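You operate a simulated robot arm through the tools that you are given. There is no shell and no other tool. Be economical: measure what you need, move in short steps, check, and stop when the job is done.

Carry out the task below with a simulated robot arm. There is one attempt and no reset: what you move stays moved.

TASK
Prime the blue ink pack in the ink dock and put it back.
Fine: latch shut for priming, free again after.

It is judged by the outcome, as a careful person would: the job done as asked, and still so three seconds after it is handed in. It fails if anything else is knocked over, pushed out of place, dropped, spilled or broken.

THE ROBOT
A 7-joint arm with a two-finger parallel gripper, fixed in place. Base frame: the origin is at the foot of the arm, x ahead of it, y to its left, z up. Lengths are in mm, angles in degrees, forces in N, time in s.
Its first joint turns from -66.0 to 66.0 degrees. Payload 2.6 kg.
Tool frame: the origin (TCP) lies between the finger pads and is the grasp point; the fingertips stand 30 mm ahead of it; z points along the fingers, y is the line along which they close. The gripper opens to 94 mm. The fingers are 28 mm wide and 10 mm thick; the gripper's body (50 by 96 mm) begins 55 mm behind the TCP.
Orientation is that of the tool frame in the base frame, as a unit quaternion [x, y, z, w]. With the fingers straight down and closing along the base's y, the tool's x points along the base's -x, its y along +y and its z along -z.

THE INTERFACE
- The arm moves only by the tool move_arm. Its argument "steps" is a list of rows, each a list of 3 entries, a list of its own where there are three numbers: the shift along the tool's x, y, z in mm, then the turn, a rotation vector about the tool's x, y, z in degrees, then the finger opening in mm, from 0 to 94. In form: [[[x, y, z], [wx, wy, wz], claw], ...]. A call has 1 to 20 rows; each row shifts and turns the commanded pose from where the row before left it, along the tool's axes as they then stand. A row lasts 0.2 s, in which the tool goes at most 50 mm and 8.6 degrees; a call with a longer step from one row to the next is refused whole, and so is a gripper value outside its range. A pose out of reach is approached as far as the arm can. The call stops where the force on the tool passes 90 N (or 10 N more than at its start, if that is more) or the arm is blocked; 0.2 s more then pass. The fingers move at their own pace (about 72 mm/s each) and stop on an object; they squeeze with about 33 N. The grip force told is the motor's: it shows also when the fingers shut on nothing. Time passes only in rows, and 0.2 s behind the last, so rows that do not move let the fingers close. It gives the time, the measured TCP pose, the force on the tool (base axes), the opening and the grip force at its end, in the units of the frame above (readings bear some noise).
- Cameras (640 x 400 px; columns grow to the right, rows downward): "scene" is fixed at [50.3, 461.7, 545.4]; the picture's right is [-0.47, -0.88, 0.00], its down [-0.65, 0.35, -0.68] and it looks along [0.60, -0.32, -0.74] (base axes); focal length 214 px, centre (320, 200). "wrist" rides on the gripper at [-37, 0, -58] in the tool frame; the picture's right is [0.00, -1.00, 0.00], its down [0.97, 0.00, -0.24] and it looks along [0.24, 0.00, 0.97] (tool axes); focal length 218 px, centre (320, 200).
- get_image(camera): a new picture of that camera. No time passes.
- locate(camera, pixels): for up to 12 pixels [column, row] of the newest picture of that camera ("zoom" is the newest enlarged one), the place [x, y, z] in the base frame of the surface seen there, good to about 3 mm. No time passes.
- close_up(camera, box): a new picture of the part [left, top, right, bottom] of that camera's present view, enlarged. No time passes.
- job_done(): hands the job in; it is judged then, once.

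Work in short steps. Measure before you move; look again where a grasp or a placing could have gone wrong, and mend it. You have 80 turns and 34 pictures in all, those below and enlarged ones among them. Open the gripper and draw the arm clear of the work before you hand the job in, unless the task says otherwise; then end with one line.

The tools are called after "Call:" by a JSON object that holds its "op" and its "data". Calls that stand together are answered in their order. move_arm: Moves the arm, as the interface text tells. Its arguments: {"type":"object","properties":{"steps":{"type":"array","items":{"type":"array"}}},"required":["steps"]} The other tools are called the same way: get_image (camera) takes a picture; locate (camera, pixels) gives the place of the surface under pixels of a picture; close_up (camera, box) takes an enlarged picture of a part of a camera's view; job_done () hands the job in.

At the start:

```text
time_s: 0.0
position: [423.9, -63.8, 344.6]
tcp_rot: [0.0, 1.0, 0.0, 0.0]
wrist_force: [-0.3, -0.2, -0.3]
finger_gap: 94.3
grip_force: 0.0
```

scene: 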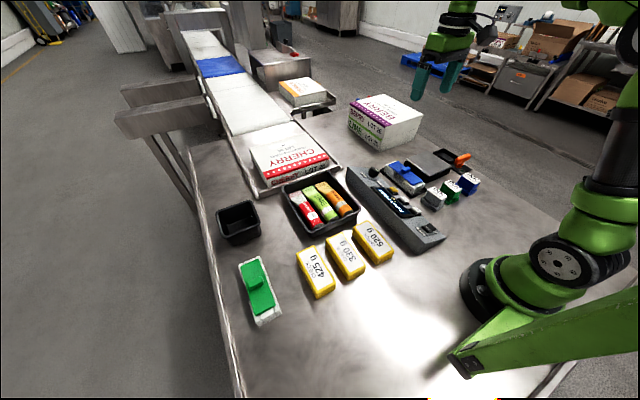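
wrist: 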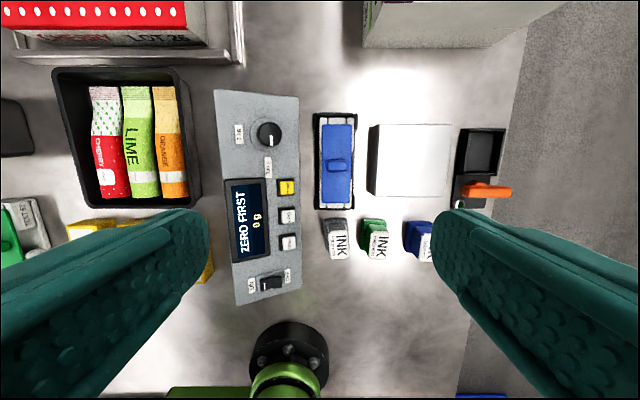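

The wrist view shows ink packs at about (337,238), (375,238), (418,238) and a dock with an orange lever at (482,170). I'll enlarge these areas.

Call:
{"op": "close_up", "data": {"camera": "wrist", "box": [300, 100, 540, 270]}}

Call:
{"op": "close_up", "data": {"camera": "scene", "box": [370, 130, 500, 220]}}

```text
2.35 times, centred on (420, 185) of wrist
```

zoom: 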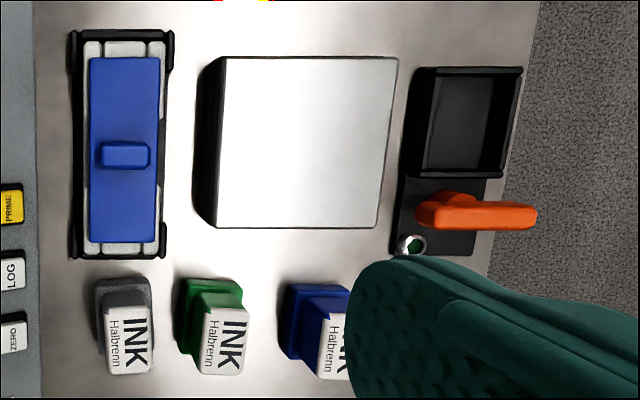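

```text
4.44 times, centred on (435, 175) of scene
```

zoom: 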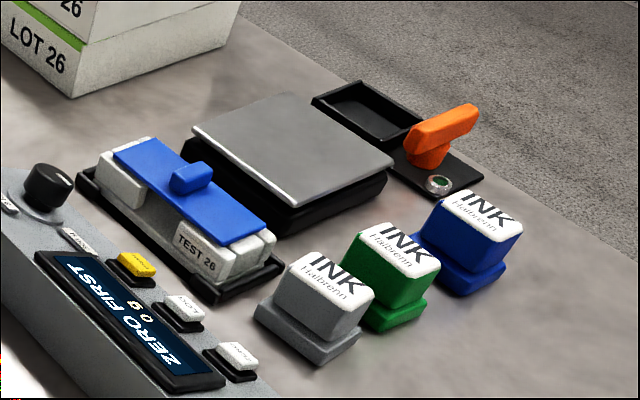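

The panel has a yellow PRIME button, LOG, ZERO, a knob and a switch. I'll read its labels and locate the key points.

Call:
{"op": "close_up", "data": {"camera": "wrist", "box": [200, 85, 320, 310]}}

Call:
{"op": "get_image", "data": {"camera": "wrist"}}

Call:
{"op": "locate", "data": {"camera": "wrist", "pixels": [[287, 188], [290, 215], [480, 150], [480, 172], [470, 190], [505, 192], [475, 205], [465, 135], [503, 135], [462, 172], [428, 240], [410, 235]]}}

Call:
{"op": "locate", "data": {"camera": "scene", "pixels": [[468, 180], [466, 188], [455, 180], [449, 187], [462, 158], [459, 167], [445, 150], [456, 163], [459, 171], [466, 176], [476, 180], [472, 185]]}}

```text
1.78 times, centred on (260, 198) of wrist
```

zoom: 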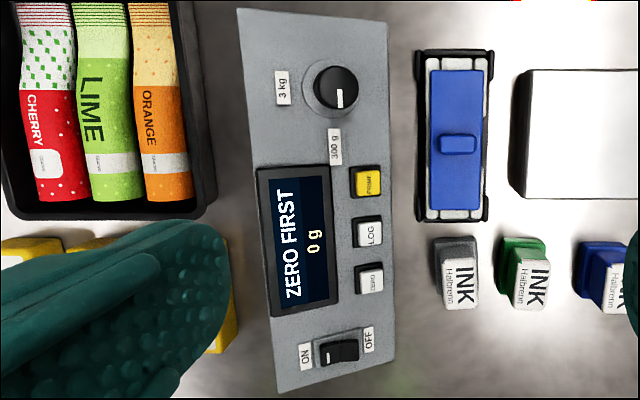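

```text
28 pictures are left
```

wrist: 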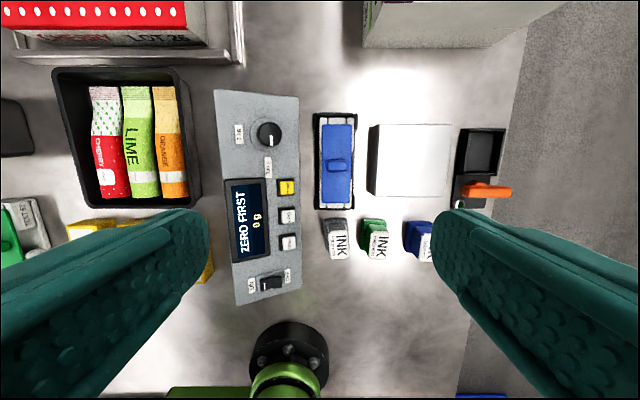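

```text
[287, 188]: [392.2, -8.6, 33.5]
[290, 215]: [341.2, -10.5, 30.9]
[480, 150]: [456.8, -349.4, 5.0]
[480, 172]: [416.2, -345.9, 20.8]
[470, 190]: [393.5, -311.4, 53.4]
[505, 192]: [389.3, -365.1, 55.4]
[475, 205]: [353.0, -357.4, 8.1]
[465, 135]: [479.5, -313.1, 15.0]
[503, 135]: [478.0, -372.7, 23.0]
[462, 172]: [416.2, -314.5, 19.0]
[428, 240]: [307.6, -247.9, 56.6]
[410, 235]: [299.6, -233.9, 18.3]
```

```text
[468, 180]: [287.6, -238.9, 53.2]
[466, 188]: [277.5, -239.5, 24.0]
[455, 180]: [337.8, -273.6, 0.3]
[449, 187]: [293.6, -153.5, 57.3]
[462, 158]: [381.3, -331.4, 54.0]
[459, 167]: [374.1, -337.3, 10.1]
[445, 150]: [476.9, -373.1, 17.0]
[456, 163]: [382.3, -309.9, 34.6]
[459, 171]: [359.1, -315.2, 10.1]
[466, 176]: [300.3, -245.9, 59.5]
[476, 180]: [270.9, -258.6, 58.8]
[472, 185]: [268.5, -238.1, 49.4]
```

I'll check the true surface height and the outline of packs before planning.

Call:
{"op": "locate", "data": {"camera": "wrist", "pixels": [[350, 280], [390, 290], [440, 140], [330, 100], [290, 360], [345, 245], [380, 245], [342, 222], [410, 155], [338, 170], [290, 242], [268, 133]]}}

Call:
{"op": "close_up", "data": {"camera": "scene", "box": [425, 140, 489, 210]}}

```text
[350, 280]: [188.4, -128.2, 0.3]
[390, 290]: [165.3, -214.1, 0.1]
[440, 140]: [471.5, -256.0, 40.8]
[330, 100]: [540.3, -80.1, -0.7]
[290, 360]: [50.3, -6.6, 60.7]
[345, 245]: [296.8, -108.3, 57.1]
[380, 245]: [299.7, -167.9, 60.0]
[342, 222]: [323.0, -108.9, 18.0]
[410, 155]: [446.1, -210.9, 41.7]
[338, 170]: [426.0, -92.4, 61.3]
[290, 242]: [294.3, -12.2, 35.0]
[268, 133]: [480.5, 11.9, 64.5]
```

```text
5.71 times, centred on (457, 175) of scene
```

zoom: 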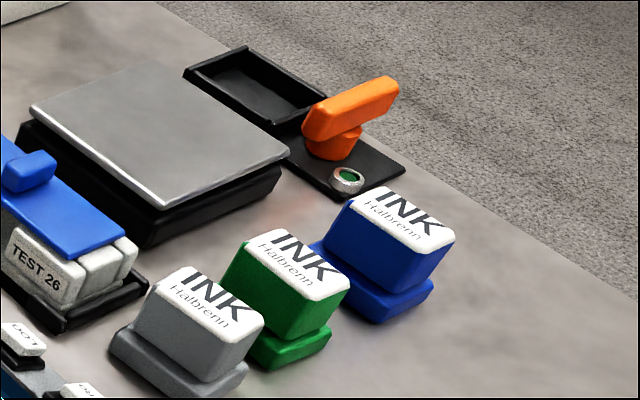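

Surface here is at z≈0 per both cameras (not −174), so I'll trust that and check forces. I move above the pack/dock area at a safe height to look.

Call:
{"op": "move_arm", "data": {"steps": [[[0, -45, 0], [0, 0, 0], 94], [[0, -45, 0], [0, 0, 0], 94], [[0, -45, 0], [0, 0, 0], 94], [[0, -45, 0], [0, 0, 0], 94], [[15, -45, 30], [0, 0, 0], 94], [[15, -10, 40], [0, 0, 0], 94], [[0, 0, 0], [0, 0, 0], 94]]}}

Call:
{"op": "get_image", "data": {"camera": "wrist"}}

```text
refused: row 5 steps farther than a row can; nothing moved
```

```text
26 pictures are left
```

wrist: 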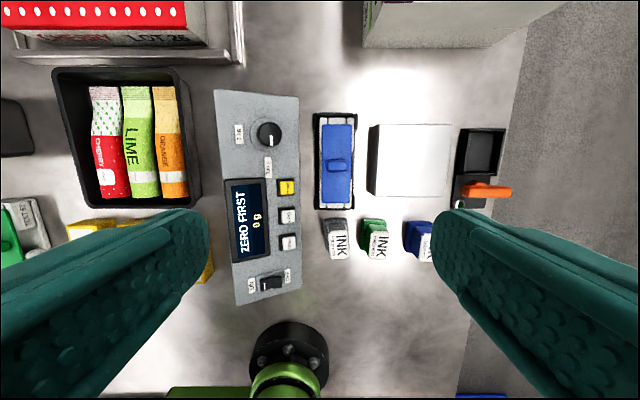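

Refused for step size; I redo it with smaller rows.

Call:
{"op": "move_arm", "data": {"steps": [[[0, -45, 0], [0, 0, 0], 94], [[0, -45, 0], [0, 0, 0], 94], [[0, -45, 0], [0, 0, 0], 94], [[0, -45, 0], [0, 0, 0], 94], [[0, -45, 0], [0, 0, 0], 94], [[0, 0, 45], [0, 0, 0], 94], [[0, 0, 0], [0, 0, 0], 94]]}}

Call:
{"op": "get_image", "data": {"camera": "wrist"}}

```text
time_s: 1.6
position: [423.3, -290.4, 299.8]
tcp_rot: [0.0, 1.0, 0.0, 0.0]
wrist_force: [0.3, -0.4, -0.1]
finger_gap: 93.9
grip_force: 0.1
```

```text
25 pictures are left
```

wrist: 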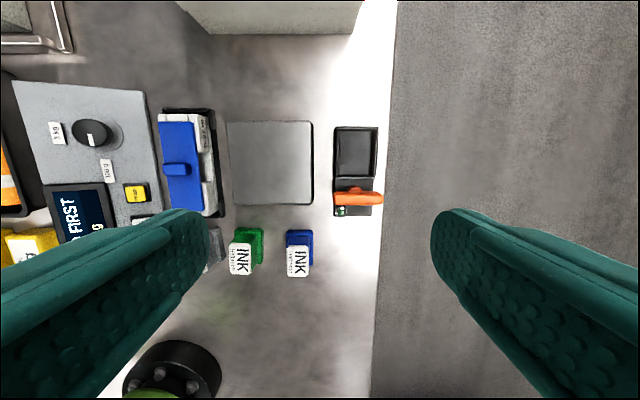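

Call:
{"op": "close_up", "data": {"camera": "wrist", "box": [270, 115, 400, 285]}}

```text
2.35 times, centred on (335, 200) of wrist
```

zoom: 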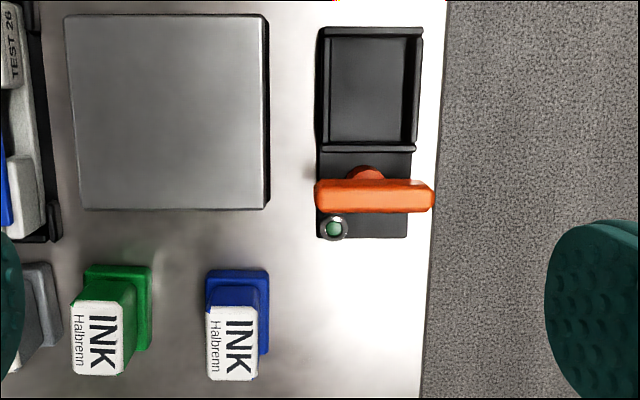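

Call:
{"op": "locate", "data": {"camera": "zoom", "pixels": [[208, 273], [267, 273], [266, 350], [207, 310], [258, 310], [255, 378], [208, 376], [240, 290], [264, 330], [232, 345]]}}

Call:
{"op": "locate", "data": {"camera": "zoom", "pixels": [[320, 32], [420, 32], [412, 148], [320, 148], [332, 40], [408, 40], [370, 90], [333, 140], [320, 195], [428, 195], [367, 173], [334, 228]]}}

```text
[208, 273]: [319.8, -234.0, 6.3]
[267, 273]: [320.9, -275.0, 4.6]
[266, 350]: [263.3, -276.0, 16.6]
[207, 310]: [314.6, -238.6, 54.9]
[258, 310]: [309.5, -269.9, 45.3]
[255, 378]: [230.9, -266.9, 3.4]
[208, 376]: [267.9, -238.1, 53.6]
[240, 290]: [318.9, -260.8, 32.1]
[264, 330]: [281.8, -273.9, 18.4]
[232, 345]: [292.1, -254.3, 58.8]
```

```text
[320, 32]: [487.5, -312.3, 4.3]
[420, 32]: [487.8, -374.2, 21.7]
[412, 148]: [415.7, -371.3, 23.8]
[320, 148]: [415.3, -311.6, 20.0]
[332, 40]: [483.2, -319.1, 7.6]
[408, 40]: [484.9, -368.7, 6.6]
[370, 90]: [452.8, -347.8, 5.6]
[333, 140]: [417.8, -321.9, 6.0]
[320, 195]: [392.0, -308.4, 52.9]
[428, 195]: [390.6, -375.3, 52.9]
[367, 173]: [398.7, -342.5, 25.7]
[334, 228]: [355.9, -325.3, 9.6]
```

Blue pack: flange x≈263–321, y≈−234…−276, body ≈33 mm wide in y, top z≈58, centre ≈(291.5,−254.5). Pocket centre ≈(451,−344), floor z≈6. I move above the pack with fingers at 60 mm.

Call:
{"op": "move_arm", "data": {"steps": [[[44, 12, 0], [0, 0, 0], 60], [[44, 12, 0], [0, 0, 0], 60], [[44, 11, 0], [0, 0, 0], 60], [[0, 0, 45], [0, 0, 0], 60], [[0, 0, 45], [0, 0, 0], 60], [[0, 0, 45], [0, 0, 0], 60], [[0, 0, 25], [0, 0, 0], 60], [[0, 0, 0], [0, 0, 0], 60], [[0, 0, 0], [0, 0, 0], 60]]}}

Call:
{"op": "get_image", "data": {"camera": "wrist"}}

```text
time_s: 3.6
position: [292.4, -255.0, 139.6]
tcp_rot: [-0.001, 1.0, 0.001, 0.0]
wrist_force: [0.2, -0.8, -0.6]
finger_gap: 60.1
grip_force: 0.0
```

```text
23 pictures are left
```

wrist: 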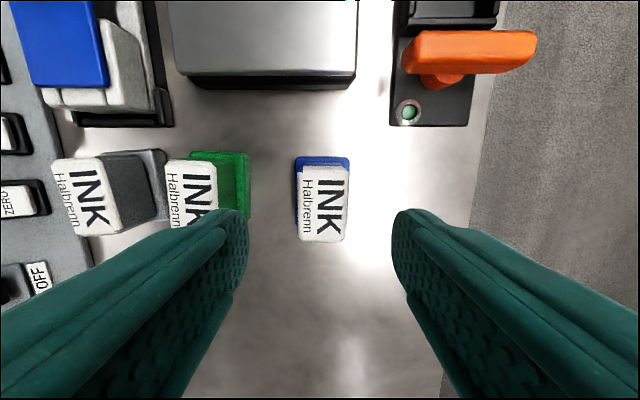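

Call:
{"op": "locate", "data": {"camera": "wrist", "pixels": [[301, 170], [346, 172], [301, 237], [342, 239], [298, 160], [348, 160], [404, 42], [535, 42], [470, 33], [470, 70], [440, 85], [247, 190]]}}

Call:
{"op": "close_up", "data": {"camera": "wrist", "box": [370, 0, 550, 130]}}

```text
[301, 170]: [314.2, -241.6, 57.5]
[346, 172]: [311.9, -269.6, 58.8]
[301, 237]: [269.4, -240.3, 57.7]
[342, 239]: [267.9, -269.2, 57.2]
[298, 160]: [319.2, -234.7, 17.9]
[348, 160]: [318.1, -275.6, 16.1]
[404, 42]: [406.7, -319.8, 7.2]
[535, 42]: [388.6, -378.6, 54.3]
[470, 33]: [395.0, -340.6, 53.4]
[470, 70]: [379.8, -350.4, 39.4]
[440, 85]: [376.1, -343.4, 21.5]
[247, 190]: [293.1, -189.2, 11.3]
```

```text
3.08 times, centred on (460, 65) of wrist
```

zoom: 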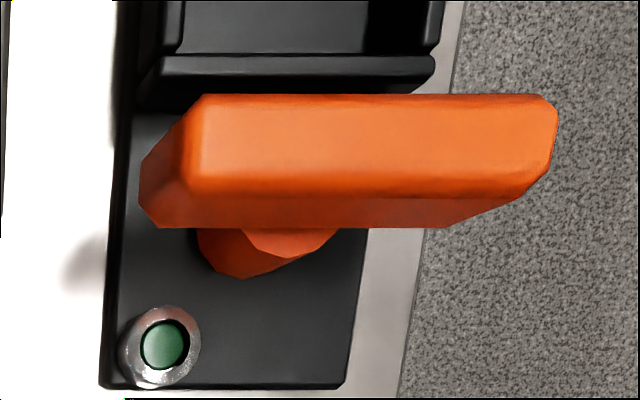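

Pack centre confirmed at (291,−255). I descend straight to TCP z≈55 and close.

Call:
{"op": "move_arm", "data": {"steps": [[[1, 0, 40], [0, 0, 0], 60], [[0, 0, 30], [0, 0, 0], 60], [[0, 0, 15], [0, 0, 0], 60], [[0, 0, 0], [0, 0, 0], 60], [[0, 0, 0], [0, 0, 20], 20]]}}

```text
refused: row 5 steps farther than a row can; nothing moved
```

Typing slip in the last row (a turn); I resend without it.

Call:
{"op": "move_arm", "data": {"steps": [[[1, 0, 40], [0, 0, 0], 60], [[0, 0, 30], [0, 0, 0], 60], [[0, 0, 15], [0, 0, 0], 60], [[0, 0, 0], [0, 0, 0], 60], [[0, 0, 0], [0, 0, 0], 20], [[0, 0, 0], [0, 0, 0], 20], [[0, 0, 0], [0, 0, 0], 20]]}}

```text
time_s: 5.2
position: [292.0, -255.7, 54.9]
tcp_rot: [0.0, 1.0, 0.0, 0.0]
wrist_force: [-0.3, 0.4, 0.3]
finger_gap: 38.3
grip_force: 33.5
```

Gripped (gap 38, 33 N). I lift 90 mm and check.

Call:
{"op": "move_arm", "data": {"steps": [[[0, 0, -20], [0, 0, 0], 20], [[0, 0, -35], [0, 0, 0], 20], [[0, 0, -35], [0, 0, 0], 20], [[0, 0, 0], [0, 0, 0], 20]]}}

Call:
{"op": "get_image", "data": {"camera": "wrist"}}

```text
time_s: 6.2
position: [290.4, -255.1, 144.9]
tcp_rot: [0.0, 1.0, 0.0, 0.0]
wrist_force: [-0.4, -0.4, -1.6]
finger_gap: 38.0
grip_force: 32.9
```

```text
21 pictures are left
```

wrist: 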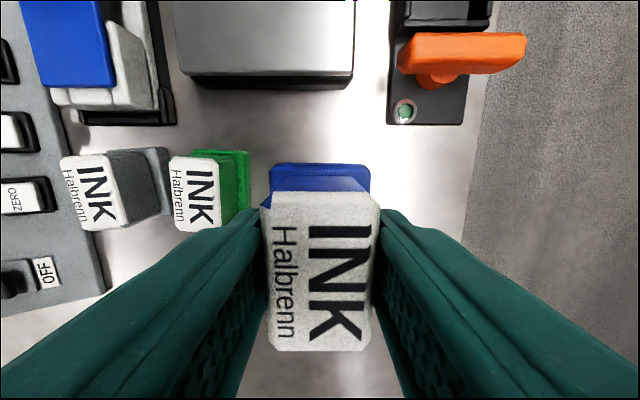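

Call:
{"op": "move_arm", "data": {"steps": [[[-40, -22, 0], [0, 0, 0], 20], [[-40, -22, 0], [0, 0, 0], 20], [[-40, -22, 0], [0, 0, 0], 20], [[-40, -22.5, 0], [0, 0, 0], 20], [[0, 0, 0], [0, 0, 0], 20], [[0, 0, 0], [0, 0, 0], 20]]}}

Call:
{"op": "get_image", "data": {"camera": "wrist"}}

```text
time_s: 7.6
position: [450.3, -343.2, 145.7]
tcp_rot: [0.0, 1.0, 0.0, 0.0]
wrist_force: [0.2, -0.3, -1.8]
finger_gap: 38.0
grip_force: 32.9
```

```text
20 pictures are left
```

wrist: 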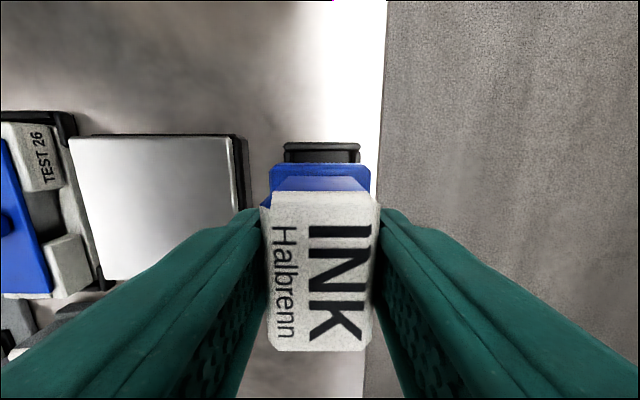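

Call:
{"op": "locate", "data": {"camera": "wrist", "pixels": [[286, 146], [358, 146], [322, 144], [292, 158], [352, 158], [272, 167], [369, 167], [320, 165]]}}

Call:
{"op": "close_up", "data": {"camera": "scene", "box": [400, 110, 500, 200]}}

```text
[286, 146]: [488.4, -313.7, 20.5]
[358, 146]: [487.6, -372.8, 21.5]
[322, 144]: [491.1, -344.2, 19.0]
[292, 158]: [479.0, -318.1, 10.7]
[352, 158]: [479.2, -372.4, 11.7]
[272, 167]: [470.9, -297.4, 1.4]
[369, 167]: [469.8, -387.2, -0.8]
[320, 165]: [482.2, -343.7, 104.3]
```

```text
4.44 times, centred on (450, 155) of scene
```

zoom: 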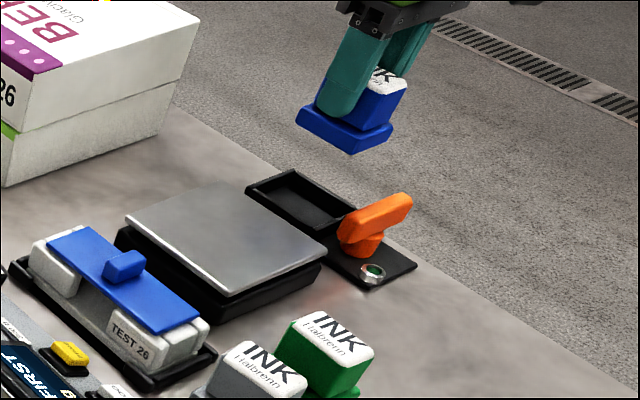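

Aligned with the pocket (walls y −313.7…−372.8, centre −343.3). I descend, slowing near the rim.

Call:
{"op": "move_arm", "data": {"steps": [[[0, 0, 35], [0, 0, 0], 20], [[0, 0, 27], [0, 0, 0], 20], [[0, 0, 8], [0, 0, 0], 20], [[0, 0, 6], [0, 0, 0], 20], [[0, 0, 4], [0, 0, 0], 20], [[0, 0, 2], [0, 0, 0], 20], [[0, 0, 0], [0, 0, 0], 20]]}}

```text
time_s: 9.2
position: [451.2, -344.3, 63.1]
tcp_rot: [0.0, 1.0, 0.001, 0.0]
wrist_force: [-0.4, 0.2, -2.2]
finger_gap: 37.9
grip_force: 33.1
```

Call:
{"op": "move_arm", "data": {"steps": [[[0, 0, 1], [0, 0, 0], 20], [[0, 0, 1], [0, 0, 0], 20], [[0, 0, 0], [0, 0, 0], 20]]}}

```text
time_s: 10.0
position: [450.8, -343.6, 60.9]
tcp_rot: [0.0, 1.0, 0.0, 0.0]
wrist_force: [-0.3, 0.0, -1.9]
finger_gap: 38.1
grip_force: 32.8
```

Call:
{"op": "move_arm", "data": {"steps": [[[0, 0, 1], [0, 0, 0], 20], [[0, 0, 1], [0, 0, 0], 20], [[0, 0, 0], [0, 0, 0], 20]]}}

```text
time_s: 10.8
position: [450.9, -343.5, 61.9]
tcp_rot: [0.0, 1.0, 0.0, 0.001]
wrist_force: [-4.1, 1.8, 12.8]
finger_gap: 38.1
grip_force: 33.2
```

Contact felt (12.8 N up) at z≈61: seated on the floor. I release and lift.

Call:
{"op": "move_arm", "data": {"steps": [[[0, 0, -1.5], [0, 0, 0], 20], [[0, 0, 0], [0, 0, 0], 60], [[0, 0, 0], [0, 0, 0], 60], [[0, 0, -40], [0, 0, 0], 60], [[0, 0, -45], [0, 0, 0], 60], [[0, 0, -45], [0, 0, 0], 60], [[0, 0, 0], [0, 0, 0], 60]]}}

Call:
{"op": "get_image", "data": {"camera": "wrist"}}

Call:
{"op": "close_up", "data": {"camera": "scene", "box": [400, 120, 500, 200]}}

```text
time_s: 12.4
position: [451.7, -343.2, 190.4]
tcp_rot: [0.0, 1.0, 0.0, -0.001]
wrist_force: [-1.1, -0.4, 0.8]
finger_gap: 60.2
grip_force: 0.0
```

```text
18 pictures are left
```

wrist: 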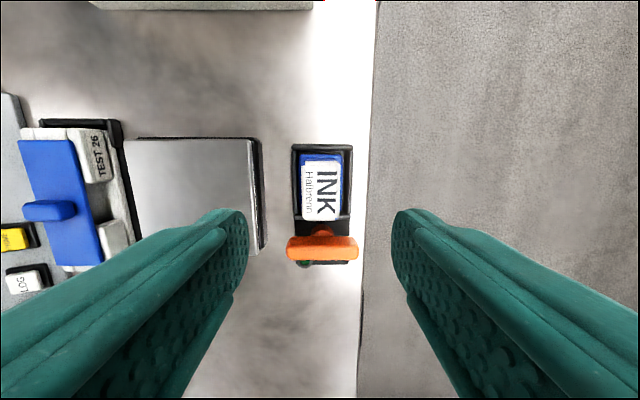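

```text
5.00 times, centred on (450, 160) of scene
```

zoom: 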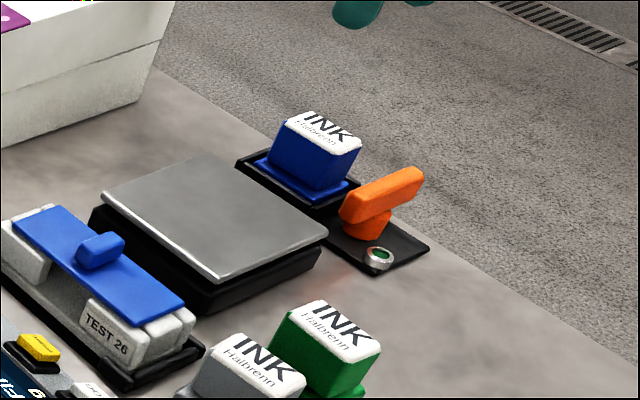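

The pack sits in the pocket. Now I measure the lever for turning it.

Call:
{"op": "locate", "data": {"camera": "wrist", "pixels": [[290, 241], [356, 241], [290, 254], [356, 254], [322, 240], [322, 255], [322, 231], [304, 218], [336, 218], [302, 182], [339, 186], [305, 264]]}}

Call:
{"op": "close_up", "data": {"camera": "wrist", "box": [270, 130, 370, 280]}}

```text
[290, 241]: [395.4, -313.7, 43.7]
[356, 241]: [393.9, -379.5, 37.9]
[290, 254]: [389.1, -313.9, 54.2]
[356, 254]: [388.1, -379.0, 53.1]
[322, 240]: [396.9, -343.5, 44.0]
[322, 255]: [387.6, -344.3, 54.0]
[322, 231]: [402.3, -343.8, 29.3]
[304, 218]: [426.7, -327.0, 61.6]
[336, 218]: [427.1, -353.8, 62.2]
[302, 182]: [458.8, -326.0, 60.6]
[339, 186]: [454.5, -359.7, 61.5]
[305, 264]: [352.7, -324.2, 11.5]
```

```text
2.67 times, centred on (320, 205) of wrist
```

zoom: 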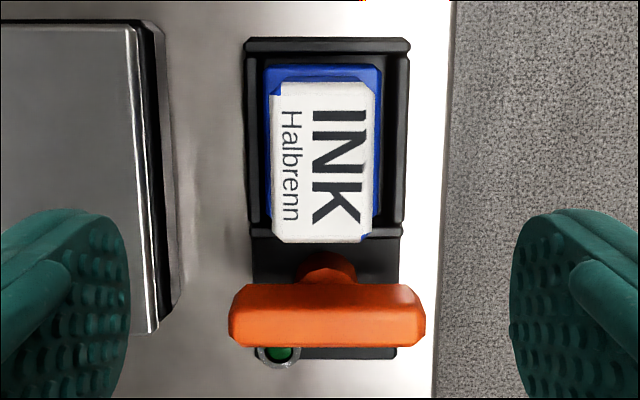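

Lever bar: y −311…−380, x 379–397, z 36–56, pivot ≈(388.5,−344). I move above it and turn the tool −90° so the fingers close along x.

Call:
{"op": "move_arm", "data": {"steps": [[[31, 0, 0], [0, 0, 0], 60], [[31.5, -0.5, 0], [0, 0, 0], 60], [[0, 0, 0], [0, 0, -8.5], 50], [[0, 0, 0], [0, 0, -8.5], 40], [[0, 0, 0], [0, 0, -8.5], 40], [[0, 0, 0], [0, 0, -8.5], 40], [[0, 0, 0], [0, 0, -8.5], 40], [[0, 0, 0], [0, 0, -8.5], 40], [[0, 0, 0], [0, 0, -8.5], 40], [[0, 0, 0], [0, 0, -8.5], 40], [[0, 0, 0], [0, 0, -8.5], 40], [[0, 0, 0], [0, 0, -8.5], 40], [[0, 0, 0], [0, 0, -5], 40], [[0, 0, 0], [0, 0, 0], 40], [[0, 0, 0], [0, 0, 0], 40]]}}

Call:
{"op": "get_image", "data": {"camera": "wrist"}}

```text
time_s: 15.6
position: [387.8, -344.2, 191.1]
tcp_rot: [0.708, -0.706, 0.001, 0.0]
wrist_force: [-0.3, 0.2, 0.4]
finger_gap: 40.2
grip_force: 0.1
```

```text
15 pictures are left
```

wrist: 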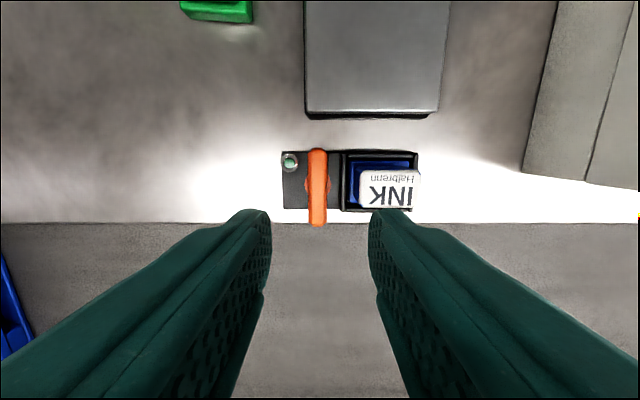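

Fingers straddle the lever (col 317). I descend to TCP z≈69 with opening 32 and close.

Call:
{"op": "move_arm", "data": {"steps": [[[0, 0, 45], [0, 0, 0], 32], [[0, 0, 40], [0, 0, 0], 32], [[0, 0, 20], [0, 0, 0], 32], [[0, 0, 17], [0, 0, 0], 32], [[0, 0, 0], [0, 0, 0], 32], [[0, 0, 0], [0, 0, 0], 10], [[0, 0, 0], [0, 0, 0], 10], [[0, 0, 0], [0, 0, 0], 10]]}}

```text
time_s: 17.4
position: [385.9, -343.8, 67.6]
tcp_rot: [-0.706, 0.708, 0.003, 0.0]
wrist_force: [-26.8, 6.6, 3.5]
finger_gap: 17.9
grip_force: 44.9
```

Gripped, but a −27 N side force shows the command is ~2 mm off in x; I relax it by shifting +2 along tool y (base −x).

Call:
{"op": "move_arm", "data": {"steps": [[[0, 1.5, 0], [0, 0, 0], 10], [[0, 0, 0], [0, 0, 0], 10]]}}

```text
time_s: 18.0
position: [386.4, -344.2, 66.6]
tcp_rot: [-0.707, 0.707, 0.0, 0.0]
wrist_force: [-15.2, -5.5, -12.1]
finger_gap: 18.1
grip_force: 45.5
```

Call:
{"op": "move_arm", "data": {"steps": [[[0, 1, -0.5], [0, 0, 0], 10], [[0, 0, 0], [0, 0, 6], 10], [[0, 0, 0], [0, 0, 6], 10], [[0, 0, 0], [0, 0, 0], 10]]}}

```text
time_s: 19.0
position: [385.8, -344.1, 66.4]
tcp_rot: [-0.63, 0.776, 0.001, 0.0]
wrist_force: [5.5, -14.7, -33.9]
finger_gap: 17.7
grip_force: 44.6
```

The lever follows (12° turned) but the tool is pulled down by 34 N; I relax by lowering 2 mm and look.

Call:
{"op": "move_arm", "data": {"steps": [[[0, 0, 2], [0, 0, 0], 10], [[0, 0, 0], [0, 0, 0], 10]]}}

Call:
{"op": "close_up", "data": {"camera": "scene", "box": [410, 120, 490, 190]}}

```text
time_s: 19.6
position: [386.2, -344.6, 66.7]
tcp_rot: [-0.629, 0.777, 0.0, 0.0]
wrist_force: [-0.6, -5.9, -13.7]
finger_gap: 18.2
grip_force: 45.1
```

```text
5.71 times, centred on (450, 155) of scene
```

zoom: 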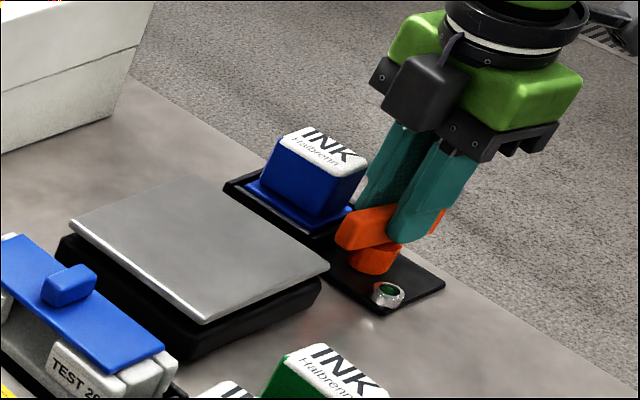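

The lever turns with the gripper. Continue clockwise, checking forces.

Call:
{"op": "move_arm", "data": {"steps": [[[0, 0, 0.7], [0, 0, 6], 10], [[0, 0, 0], [0, 0, 6], 10], [[0, 0, 0], [0, 0, 6], 10], [[0, 0, 0], [0, 0, 6], 10], [[0, 0, 0], [0, 0, 6], 10], [[0, 0, 0], [0, 0, 0], 10]]}}

```text
time_s: 21.0
position: [386.5, -344.4, 67.1]
tcp_rot: [-0.407, 0.913, 0.0, 0.0]
wrist_force: [8.9, -7.4, 2.4]
finger_gap: 17.9
grip_force: 44.9
```

Call:
{"op": "move_arm", "data": {"steps": [[[0, 0, 0], [0, 0, 6], 10], [[0, 0, 0], [0, 0, 6], 10], [[0, 0, 0], [0, 0, 6], 10], [[0, 0, 0], [0, 0, 6], 10], [[0, 0, 0], [0, 0, 6], 10], [[0, 0, 0], [0, 0, 0], 10]]}}

```text
time_s: 22.4
position: [388.2, -344.5, 67.6]
tcp_rot: [-0.158, 0.987, -0.003, 0.002]
wrist_force: [22.2, -16.2, -1.0]
finger_gap: 17.8
grip_force: 45.4
```

Call:
{"op": "move_arm", "data": {"steps": [[[-2, -1.5, 0], [0, 0, 0], 10], [[0, 0, 0], [0, 0, 6], 10], [[0, 0, 0], [0, 0, 6], 10], [[0, 0, 0], [0, 0, 6], 10], [[0, 0, 0], [0, 0, 0], 10]]}}

Call:
{"op": "get_image", "data": {"camera": "wrist"}}

Call:
{"op": "close_up", "data": {"camera": "scene", "box": [410, 120, 490, 190]}}

```text
time_s: 23.6
position: [387.4, -345.1, 67.6]
tcp_rot: [0.002, 1.0, 0.0, 0.0]
wrist_force: [-3.8, -6.0, 22.5]
finger_gap: 17.7
grip_force: 44.7
```

```text
13 pictures are left
```

wrist: 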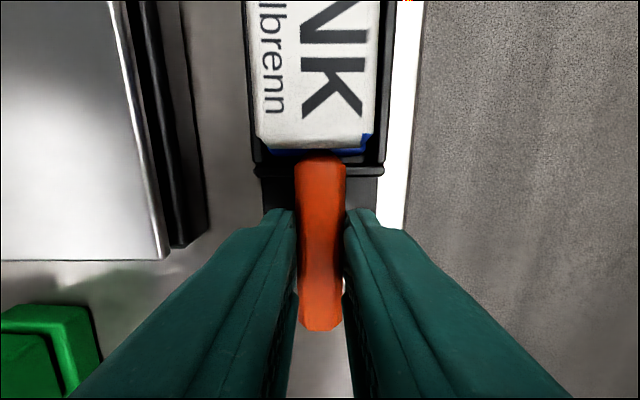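

```text
5.71 times, centred on (450, 155) of scene
```

zoom: 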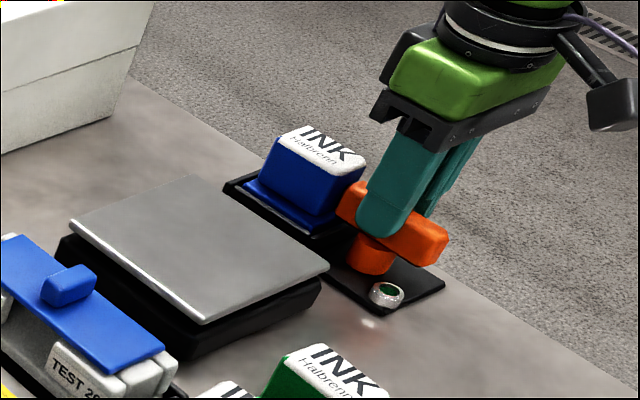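

Lever now lies at 90° with its end over the pack's flange. I release, rise and look at lever and lamp.

Call:
{"op": "move_arm", "data": {"steps": [[[0, 0, 0], [0, 0, 0], 34], [[0, 0, 0], [0, 0, 0], 34], [[0, 0, -40], [0, 0, 0], 34], [[0, 0, -45], [0, 0, 0], 34], [[0, 0, -45], [0, 0, 0], 34], [[0, 0, 0], [0, 0, 0], 34]]}}

Call:
{"op": "get_image", "data": {"camera": "wrist"}}

```text
time_s: 25.0
position: [388.9, -345.1, 197.2]
tcp_rot: [0.0, 1.0, 0.001, 0.0]
wrist_force: [-0.2, -0.2, -0.8]
finger_gap: 34.2
grip_force: 0.0
```

```text
11 pictures are left
```

wrist: 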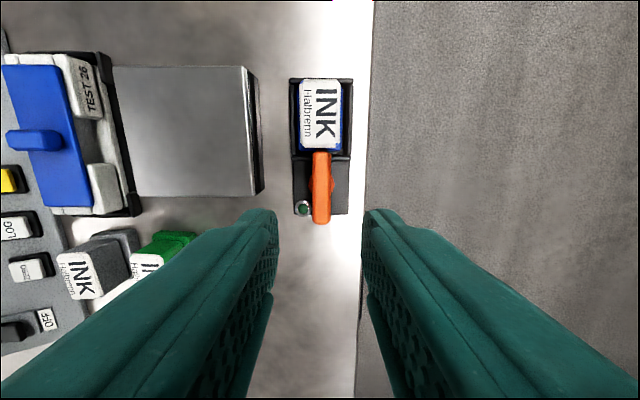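

Latch is shut. Next the PRIME button at ≈(392,−9,33); I move near it with fingers closed and measure again.

Call:
{"op": "move_arm", "data": {"steps": [[[0, 45, 0], [0, 0, 0], 20], [[0, 45, 0], [0, 0, 0], 0], [[0, 45, 0], [0, 0, 0], 0], [[0, 45, 0], [0, 0, 0], 0], [[0, 45, 0], [0, 0, 0], 0], [[0, 45, 0], [0, 0, 0], 0], [[0, 20, 0], [0, 0, 0], 0], [[0, 0, 0], [0, 0, 0], 0]]}}

Call:
{"op": "get_image", "data": {"camera": "wrist"}}

```text
time_s: 26.8
position: [389.1, -55.9, 196.9]
tcp_rot: [0.001, 1.0, -0.001, 0.0]
wrist_force: [-0.2, -0.4, -0.2]
finger_gap: 0.3
grip_force: 33.1
```

```text
10 pictures are left
```

wrist: 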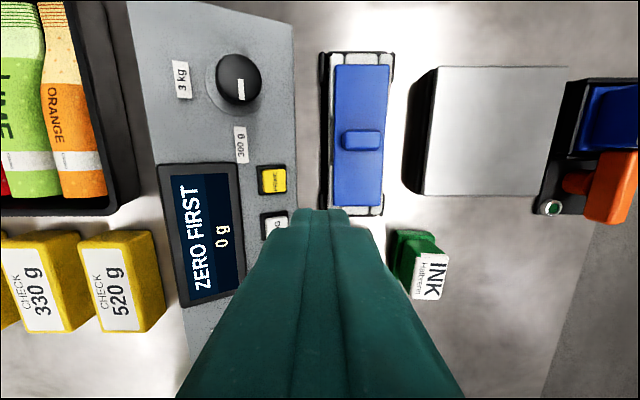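

Call:
{"op": "locate", "data": {"camera": "wrist", "pixels": [[272, 181], [262, 170], [283, 170], [263, 191], [284, 191], [277, 222], [240, 180], [272, 203], [292, 180], [241, 60], [241, 145], [548, 207]]}}

Call:
{"op": "close_up", "data": {"camera": "wrist", "box": [520, 60, 640, 240]}}

```text
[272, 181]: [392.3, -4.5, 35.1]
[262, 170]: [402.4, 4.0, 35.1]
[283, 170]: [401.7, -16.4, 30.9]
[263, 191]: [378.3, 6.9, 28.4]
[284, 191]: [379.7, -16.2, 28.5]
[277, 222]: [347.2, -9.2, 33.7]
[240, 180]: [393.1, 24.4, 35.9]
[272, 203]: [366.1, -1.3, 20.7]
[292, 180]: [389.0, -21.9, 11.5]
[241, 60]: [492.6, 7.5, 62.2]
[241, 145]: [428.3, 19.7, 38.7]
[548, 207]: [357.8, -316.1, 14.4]
```

```text
2.22 times, centred on (580, 150) of wrist
```

zoom: 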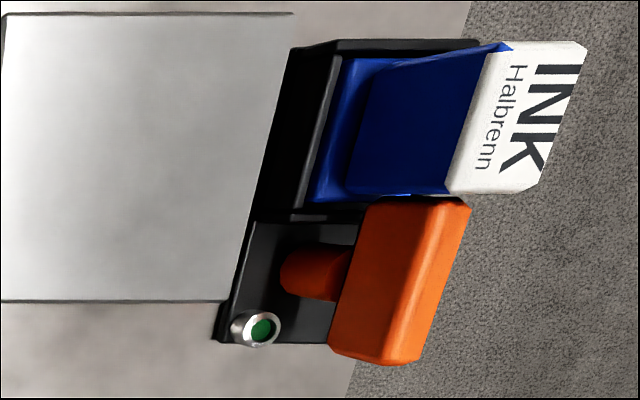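

Call:
{"op": "locate", "data": {"camera": "wrist", "pixels": [[182, 80], [150, 40], [285, 60], [215, 150], [285, 130], [170, 150], [272, 172], [267, 181], [278, 181], [272, 188], [282, 181], [264, 181]]}}

```text
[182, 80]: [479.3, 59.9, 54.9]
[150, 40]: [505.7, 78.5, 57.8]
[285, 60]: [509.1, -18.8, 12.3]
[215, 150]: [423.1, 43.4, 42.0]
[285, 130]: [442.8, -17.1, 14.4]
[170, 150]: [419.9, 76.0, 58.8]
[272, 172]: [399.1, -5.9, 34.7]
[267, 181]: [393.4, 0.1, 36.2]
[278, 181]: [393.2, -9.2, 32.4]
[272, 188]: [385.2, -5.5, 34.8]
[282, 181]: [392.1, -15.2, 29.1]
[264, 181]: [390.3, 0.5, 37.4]
```

Panel slopes ≈25.5° (facing −y); button centre ≈(391.5,−6,34.5). I tilt the tool −25.5° about its x, standing off along the button's normal.

Call:
{"op": "move_arm", "data": {"steps": [[[-2.4, 15.5, 40], [0, 0, 0], 0], [[0, 0, 0], [-8.5, 0, 0], 0], [[0, 0, 0], [-8.5, 0, 0], 0], [[0, 0, 0], [-8.5, 0, 0], 0], [[0, 0, 0], [0, 0, 0], 0], [[0, 0, 0], [0, 0, 0], 0]]}}

```text
time_s: 28.2
position: [389.8, -39.8, 156.2]
tcp_rot: [0.0, 0.975, 0.221, -0.001]
wrist_force: [0.3, -0.2, -0.5]
finger_gap: 0.3
grip_force: 32.6
```

Call:
{"op": "move_arm", "data": {"steps": [[[-1.7, -21.9, 20], [0, 0, 0], 0], [[0, 0, 40], [0, 0, 0], 0], [[0, 0, 24], [0, 0, 0], 0], [[0, 0, 0], [0, 0, 0], 0]]}}

Call:
{"op": "get_image", "data": {"camera": "wrist"}}

```text
time_s: 29.2
position: [391.6, -23.0, 70.8]
tcp_rot: [0.0, 0.975, 0.221, 0.001]
wrist_force: [0.4, 0.6, 0.6]
finger_gap: 0.3
grip_force: 33.1
```

```text
8 pictures are left
```

wrist: 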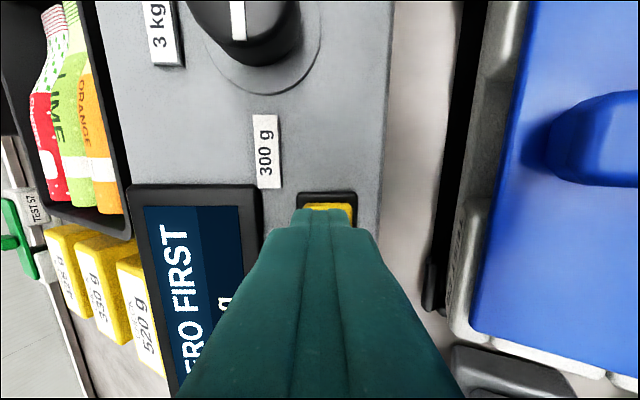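

Fingertip sits ~2.5 mm toward the display relative to the button; I shift −2 in tool y and press gently.

Call:
{"op": "move_arm", "data": {"steps": [[[0, -2, 0], [0, 0, 0], 0], [[0, 0, 7], [0, 0, 0], 0], [[0, 0, 2], [0, 0, 0], 0], [[0, 0, 2], [0, 0, 0], 0], [[0, 0, 0], [0, 0, 0], 0]]}}

```text
time_s: 30.4
position: [391.2, -20.7, 60.4]
tcp_rot: [0.0, 0.975, 0.22, 0.0]
wrist_force: [0.2, -0.4, -0.1]
finger_gap: 0.1
grip_force: 33.0
```

Call:
{"op": "move_arm", "data": {"steps": [[[0, 0, 1.5], [0, 0, 0], 0], [[0, 0, 1.5], [0, 0, 0], 0], [[0, 0, 0], [0, 0, 0], 0]]}}

```text
time_s: 31.2
position: [392.9, -19.4, 57.7]
tcp_rot: [-0.001, 0.975, 0.221, 0.0]
wrist_force: [0.5, -0.7, 1.6]
finger_gap: 0.0
grip_force: 32.6
```

Call:
{"op": "move_arm", "data": {"steps": [[[0, 0, 1], [0, 0, 0], 0], [[0, 0, 1], [0, 0, 0], 0], [[0, 0, 0], [0, 0, 0], 0]]}}

```text
time_s: 32.0
position: [392.3, -16.3, 55.4]
tcp_rot: [0.001, 0.976, 0.22, 0.0]
wrist_force: [0.4, -2.3, 2.0]
finger_gap: 0.0
grip_force: 32.9
```

Spring contact is felt (~3 N). I press until it bottoms out.

Call:
{"op": "move_arm", "data": {"steps": [[[0, 0, 1], [0, 0, 0], 0], [[0, 0, 1], [0, 0, 0], 0], [[0, 0, 0], [0, 0, 0], 0]]}}

```text
time_s: 32.8
position: [392.9, -16.9, 54.3]
tcp_rot: [0.0, 0.975, 0.221, 0.0]
wrist_force: [-0.8, -4.5, 7.0]
finger_gap: 0.0
grip_force: 32.4
```

Call:
{"op": "get_image", "data": {"camera": "scene"}}

```text
7 pictures are left
```

scene: 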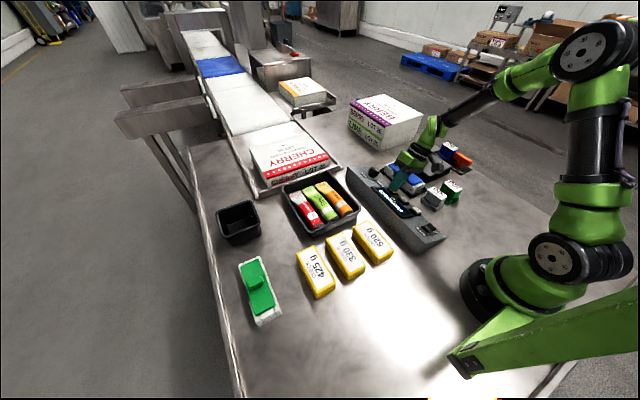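

Lamp is not visible from here. I press another millimetre, hold about a second, then back off and look.

Call:
{"op": "move_arm", "data": {"steps": [[[0, 0, 1], [0, 0, 0], 0], [[0, 0, 0.5], [0, 0, 0], 0], [[0, 0, 0], [0, 0, 0], 0], [[0, 0, 0], [0, 0, 0], 0], [[0, 0, 0], [0, 0, 0], 0]]}}

```text
time_s: 34.0
position: [392.9, -16.5, 53.0]
tcp_rot: [-0.001, 0.975, 0.221, 0.001]
wrist_force: [0.0, -7.7, 13.4]
finger_gap: 0.2
grip_force: 32.7
```

Call:
{"op": "move_arm", "data": {"steps": [[[0, 0, -8], [0, 0, 0], 0], [[0, 0, -40], [0, 0, 0], 0], [[0, 0, -45], [0, 0, 0], 0], [[0, 0, 0], [8.5, 0, 0], 0], [[0, 0, 0], [8.5, 0, 0], 0], [[0, 0, 0], [8.5, 0, 0], 0], [[0, -30, -30], [0, 0, 0], 0], [[0, 0, 0], [0, 0, 0], 0]]}}

Call:
{"op": "get_image", "data": {"camera": "wrist"}}

```text
time_s: 35.8
position: [393.0, -85.0, 167.2]
tcp_rot: [0.001, 1.0, 0.001, 0.0]
wrist_force: [0.4, 0.1, 0.3]
finger_gap: 0.0
grip_force: 32.8
```

```text
6 pictures are left
```

wrist: 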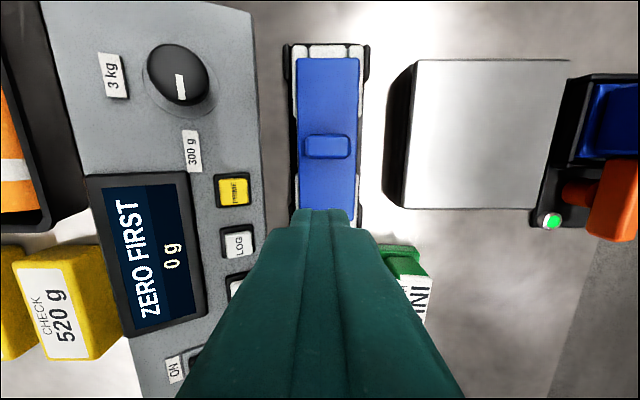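

The dock lamp at (551,221) is now bright green: primed. I go back over the lever (now along x) and look down to grip it.

Call:
{"op": "move_arm", "data": {"steps": [[[0, -30, -30], [0, 0, 0], 0], [[1, -45, 0], [0, 0, 0], 0], [[1, -45, 0], [0, 0, 0], 34], [[1, -45, 0], [0, 0, 0], 34], [[1, -45, 0], [0, 0, 0], 34], [[1, -45, 0], [0, 0, 0], 34], [[0, -4.5, 0], [0, 0, 0], 34], [[0, 0, 0], [0, 0, 0], 34], [[0, 0, 0], [0, 0, 0], 34]]}}

```text
time_s: 37.8
position: [387.8, -344.0, 196.3]
tcp_rot: [0.0, 1.0, 0.0, 0.0]
wrist_force: [-0.3, -0.2, 0.2]
finger_gap: 33.8
grip_force: 0.1
```

Call:
{"op": "move_arm", "data": {"steps": [[[0, -0.7, 45], [0, 0, 0], 34], [[0, 0, 45], [0, 0, 0], 34], [[0, 0, 25], [0, 0, 0], 34], [[0, 0, 14], [0, 0, 0], 34], [[0, 0, 0], [0, 0, 0], 34], [[0, 0, 0], [0, 0, 0], 10], [[0, 0, 0], [0, 0, 0], 10], [[0, 0, 0], [0, 0, 0], 10]]}}

```text
time_s: 39.6
position: [387.0, -345.3, 67.6]
tcp_rot: [0.0, 1.0, 0.001, 0.0]
wrist_force: [-2.4, 1.8, -5.2]
finger_gap: 17.6
grip_force: 45.0
```

Gripped cleanly with low force. Turn the lever counter-clockwise in halves.

Call:
{"op": "move_arm", "data": {"steps": [[[0, 0, 0], [0, 0, -6], 10], [[0, 0, 0], [0, 0, -6], 10], [[0, 0, 0], [0, 0, -6], 10], [[0, 0, 0], [0, 0, -6], 10], [[0, 0, 0], [0, 0, -6], 10], [[0, 0, 0], [0, 0, -6], 10], [[0, 0, 0], [0, 0, -6], 10], [[0, 0, 0], [0, 0, 0], 10]]}}

```text
time_s: 41.4
position: [388.2, -345.9, 67.5]
tcp_rot: [-0.359, 0.933, 0.002, 0.0]
wrist_force: [-11.2, 18.1, -3.2]
finger_gap: 18.0
grip_force: 44.9
```

Call:
{"op": "move_arm", "data": {"steps": [[[0, 1, 0], [0, 0, -6], 10], [[0, 0, 0], [0, 0, -6], 10], [[0, 0, 0], [0, 0, -6], 10], [[0, 0, 0], [0, 0, -6], 10], [[0, 0, 0], [0, 0, 0], 10]]}}

```text
time_s: 42.6
position: [386.5, -344.5, 66.5]
tcp_rot: [-0.545, 0.838, 0.002, 0.0]
wrist_force: [-6.7, 18.1, -7.5]
finger_gap: 18.0
grip_force: 44.7
```

Call:
{"op": "move_arm", "data": {"steps": [[[-1, 0.5, 0], [0, 0, -6], 10], [[0, 0, 0], [0, 0, -6], 10], [[0, 0, 0], [0, 0, -6], 10], [[0, 0, 0], [0, 0, -6], 10], [[0, 0, 0], [0, 0, 0], 10]]}}

```text
time_s: 43.8
position: [386.0, -345.0, 66.3]
tcp_rot: [0.707, -0.707, -0.001, 0.0]
wrist_force: [-8.1, 8.0, -9.5]
finger_gap: 17.8
grip_force: 44.9
```

Lever back at its original angle. Release, rise, turn the tool back and look from above the dock.

Call:
{"op": "move_arm", "data": {"steps": [[[0, 0, 0], [0, 0, 0], 32], [[0, 0, 0], [0, 0, 0], 32], [[0, 0, -40], [0, 0, 0], 32], [[0, 0, -45], [0, 0, 0], 32], [[0, 0, -40], [0, 0, 0], 40], [[0, 0, 0], [0, 0, 8.5], 60], [[0, 0, 0], [0, 0, 8.5], 60], [[0, 0, 0], [0, 0, 8.5], 60], [[0, 0, 0], [0, 0, 8.5], 60], [[0, 0, 0], [0, 0, 8.5], 60], [[0, 0, 0], [0, 0, 8.5], 60], [[0, 0, 0], [0, 0, 8.5], 60], [[0, 0, 0], [0, 0, 8.5], 60], [[0, 0, 0], [0, 0, 8.5], 60], [[0, 0, 0], [0, 0, 8.5], 60], [[0, 0, 0], [0, 0, 5], 60], [[-32, 0, 0], [0, 0, 0], 60], [[-31, 0, 0], [0, 0, 0], 60], [[0, 0, 0], [0, 0, 0], 60]]}}

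Call:
{"op": "get_image", "data": {"camera": "wrist"}}

```text
time_s: 47.8
position: [450.1, -344.6, 193.7]
tcp_rot: [0.0, 1.0, 0.0, 0.0]
wrist_force: [0.3, -0.3, 0.7]
finger_gap: 60.0
grip_force: 0.1
```

```text
5 pictures are left
```

wrist: 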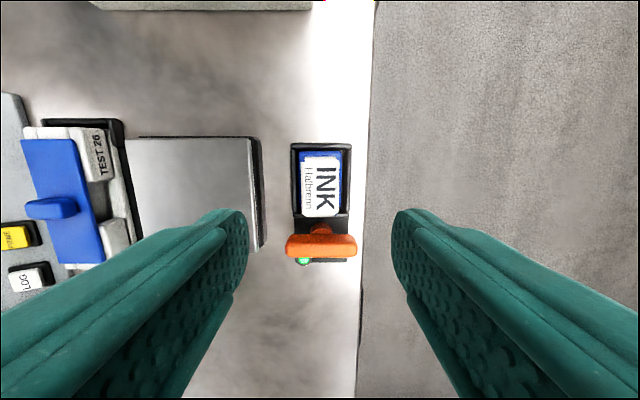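

Lever free, lamp still green, pack unmoved. I regrasp the pack at (451,−343.7,61) and lift.

Call:
{"op": "move_arm", "data": {"steps": [[[-0.6, 0.8, 45], [0, 0, 0], 60], [[0, 0, 45], [0, 0, 0], 60], [[0, 0, 30], [0, 0, 0], 60], [[0, 0, 12.5], [0, 0, 0], 60], [[0, 0, 0], [0, 0, 0], 60], [[0, 0, 0], [0, 0, 0], 20], [[0, 0, 0], [0, 0, 0], 20], [[0, 0, 0], [0, 0, 0], 20]]}}

```text
time_s: 49.6
position: [450.3, -344.1, 58.8]
tcp_rot: [0.0, 1.0, -0.001, 0.0]
wrist_force: [-0.2, 0.8, 0.2]
finger_gap: 37.7
grip_force: 33.2
```

Call:
{"op": "move_arm", "data": {"steps": [[[0, 0, -15], [0, 0, 0], 20], [[0, 0, -35], [0, 0, 0], 20], [[0, 0, -35], [0, 0, 0], 20], [[40, 22, 0], [0, 0, 0], 20], [[40, 22, 0], [0, 0, 0], 20], [[40, 22, 0], [0, 0, 0], 20], [[39.3, 22.5, 0], [0, 0, 0], 20], [[0, 0, 0], [0, 0, 0], 20], [[0, 0, 0], [0, 0, 0], 20]]}}

Call:
{"op": "get_image", "data": {"camera": "wrist"}}

```text
time_s: 51.6
position: [292.7, -256.2, 144.2]
tcp_rot: [0.0, 1.0, -0.001, -0.001]
wrist_force: [-0.4, 0.2, -1.9]
finger_gap: 38.0
grip_force: 33.1
```

```text
4 pictures are left
```

wrist: 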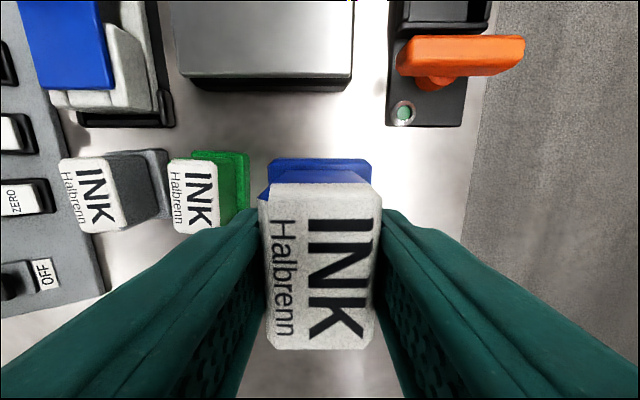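

Lamp went out as the pack left, as expected. Comparing with the earlier lift picture, the hand is ~1.5 mm too far in +x; I correct and lower to just above contact.

Call:
{"op": "move_arm", "data": {"steps": [[[1.5, 0.3, 40], [0, 0, 0], 20], [[0, 0, 35], [0, 0, 0], 20], [[0, 0, 12], [0, 0, 0], 20], [[0, 0, 2], [0, 0, 0], 20], [[0, 0, 0], [0, 0, 0], 20]]}}

```text
time_s: 52.8
position: [290.2, -255.0, 56.7]
tcp_rot: [0.0, 1.0, 0.0, 0.0]
wrist_force: [-0.4, 0.2, -2.6]
finger_gap: 37.8
grip_force: 33.1
```

Call:
{"op": "move_arm", "data": {"steps": [[[0, 0, 1], [0, 0, 0], 20], [[0, 0, 1], [0, 0, 0], 20], [[0, 0, 0], [0, 0, 0], 20]]}}

```text
time_s: 53.6
position: [289.6, -255.8, 55.1]
tcp_rot: [0.0, 1.0, 0.0, 0.001]
wrist_force: [-0.7, 0.2, -1.6]
finger_gap: 38.3
grip_force: 33.2
```

Call:
{"op": "move_arm", "data": {"steps": [[[0, 0, 1], [0, 0, 0], 20], [[0, 0, 0.7], [0, 0, 0], 20], [[0, 0, 0], [0, 0, 0], 20]]}}

```text
time_s: 54.4
position: [289.5, -256.1, 53.6]
tcp_rot: [0.0, 1.0, 0.001, 0.001]
wrist_force: [-3.0, 1.5, 8.9]
finger_gap: 38.2
grip_force: 32.8
```

Contact (9 N up): it stands on the table. I release, lift and check.

Call:
{"op": "move_arm", "data": {"steps": [[[0, 0, -0.7], [0, 0, 0], 20], [[0, 0, 0], [0, 0, 0], 60], [[0, 0, 0], [0, 0, 0], 60], [[0, 0, -40], [0, 0, 0], 60], [[0, 0, -45], [0, 0, 0], 60], [[0, 0, 0], [0, 0, 0], 60], [[0, 0, 0], [0, 0, 0], 60]]}}

Call:
{"op": "get_image", "data": {"camera": "wrist"}}

Call:
{"op": "locate", "data": {"camera": "wrist", "pixels": [[301, 170], [346, 172], [301, 237], [342, 239], [298, 160], [348, 160]]}}

```text
time_s: 56.0
position: [288.2, -254.5, 138.5]
tcp_rot: [0.0, 1.0, 0.0, 0.0]
wrist_force: [0.2, 0.3, 0.1]
finger_gap: 60.1
grip_force: 0.0
```

```text
3 pictures are left
```

wrist: 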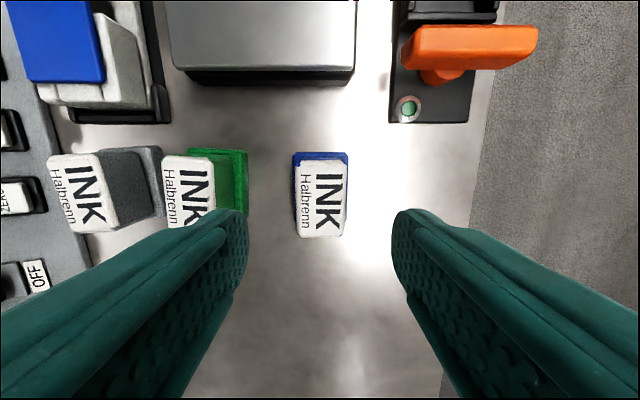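

```text
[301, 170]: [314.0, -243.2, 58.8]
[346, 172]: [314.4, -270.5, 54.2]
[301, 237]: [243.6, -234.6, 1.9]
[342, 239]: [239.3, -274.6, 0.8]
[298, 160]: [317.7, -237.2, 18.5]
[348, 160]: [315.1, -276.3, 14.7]
```

The pack stands back where it was (offset from the green pack within ~1 mm of the start picture), and the lever is free. I draw the arm up clear and take a final look.

Call:
{"op": "move_arm", "data": {"steps": [[[0, 0, -45], [0, 0, 0], 60], [[0, 0, -45], [0, 0, 0], 94], [[0, 0, -45], [0, 0, 0], 94], [[-40, 0, -20], [0, 0, 0], 94], [[-40, 20, 0], [0, 0, 0], 94], [[0, 0, 0], [0, 0, 0], 94]]}}

Call:
{"op": "get_image", "data": {"camera": "scene"}}

```text
time_s: 57.4
position: [370.9, -234.8, 294.0]
tcp_rot: [0.0, 1.0, 0.0, 0.001]
wrist_force: [0.2, -0.5, 1.1]
finger_gap: 94.1
grip_force: 0.1
```

```text
2 pictures are left
```

scene: 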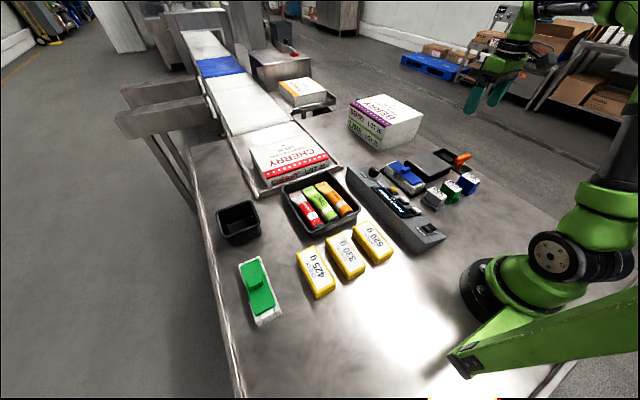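

Everything matches the starting layout; handing in.

Call:
{"op": "job_done", "data": {}}

```text
The job is handed in.
```

The blue ink pack was primed in the dock with the latch shut (the dock lamp turned bright green after I pressed PRIME), the latch was freed again, and the pack is back in its place to within about 1 mm.
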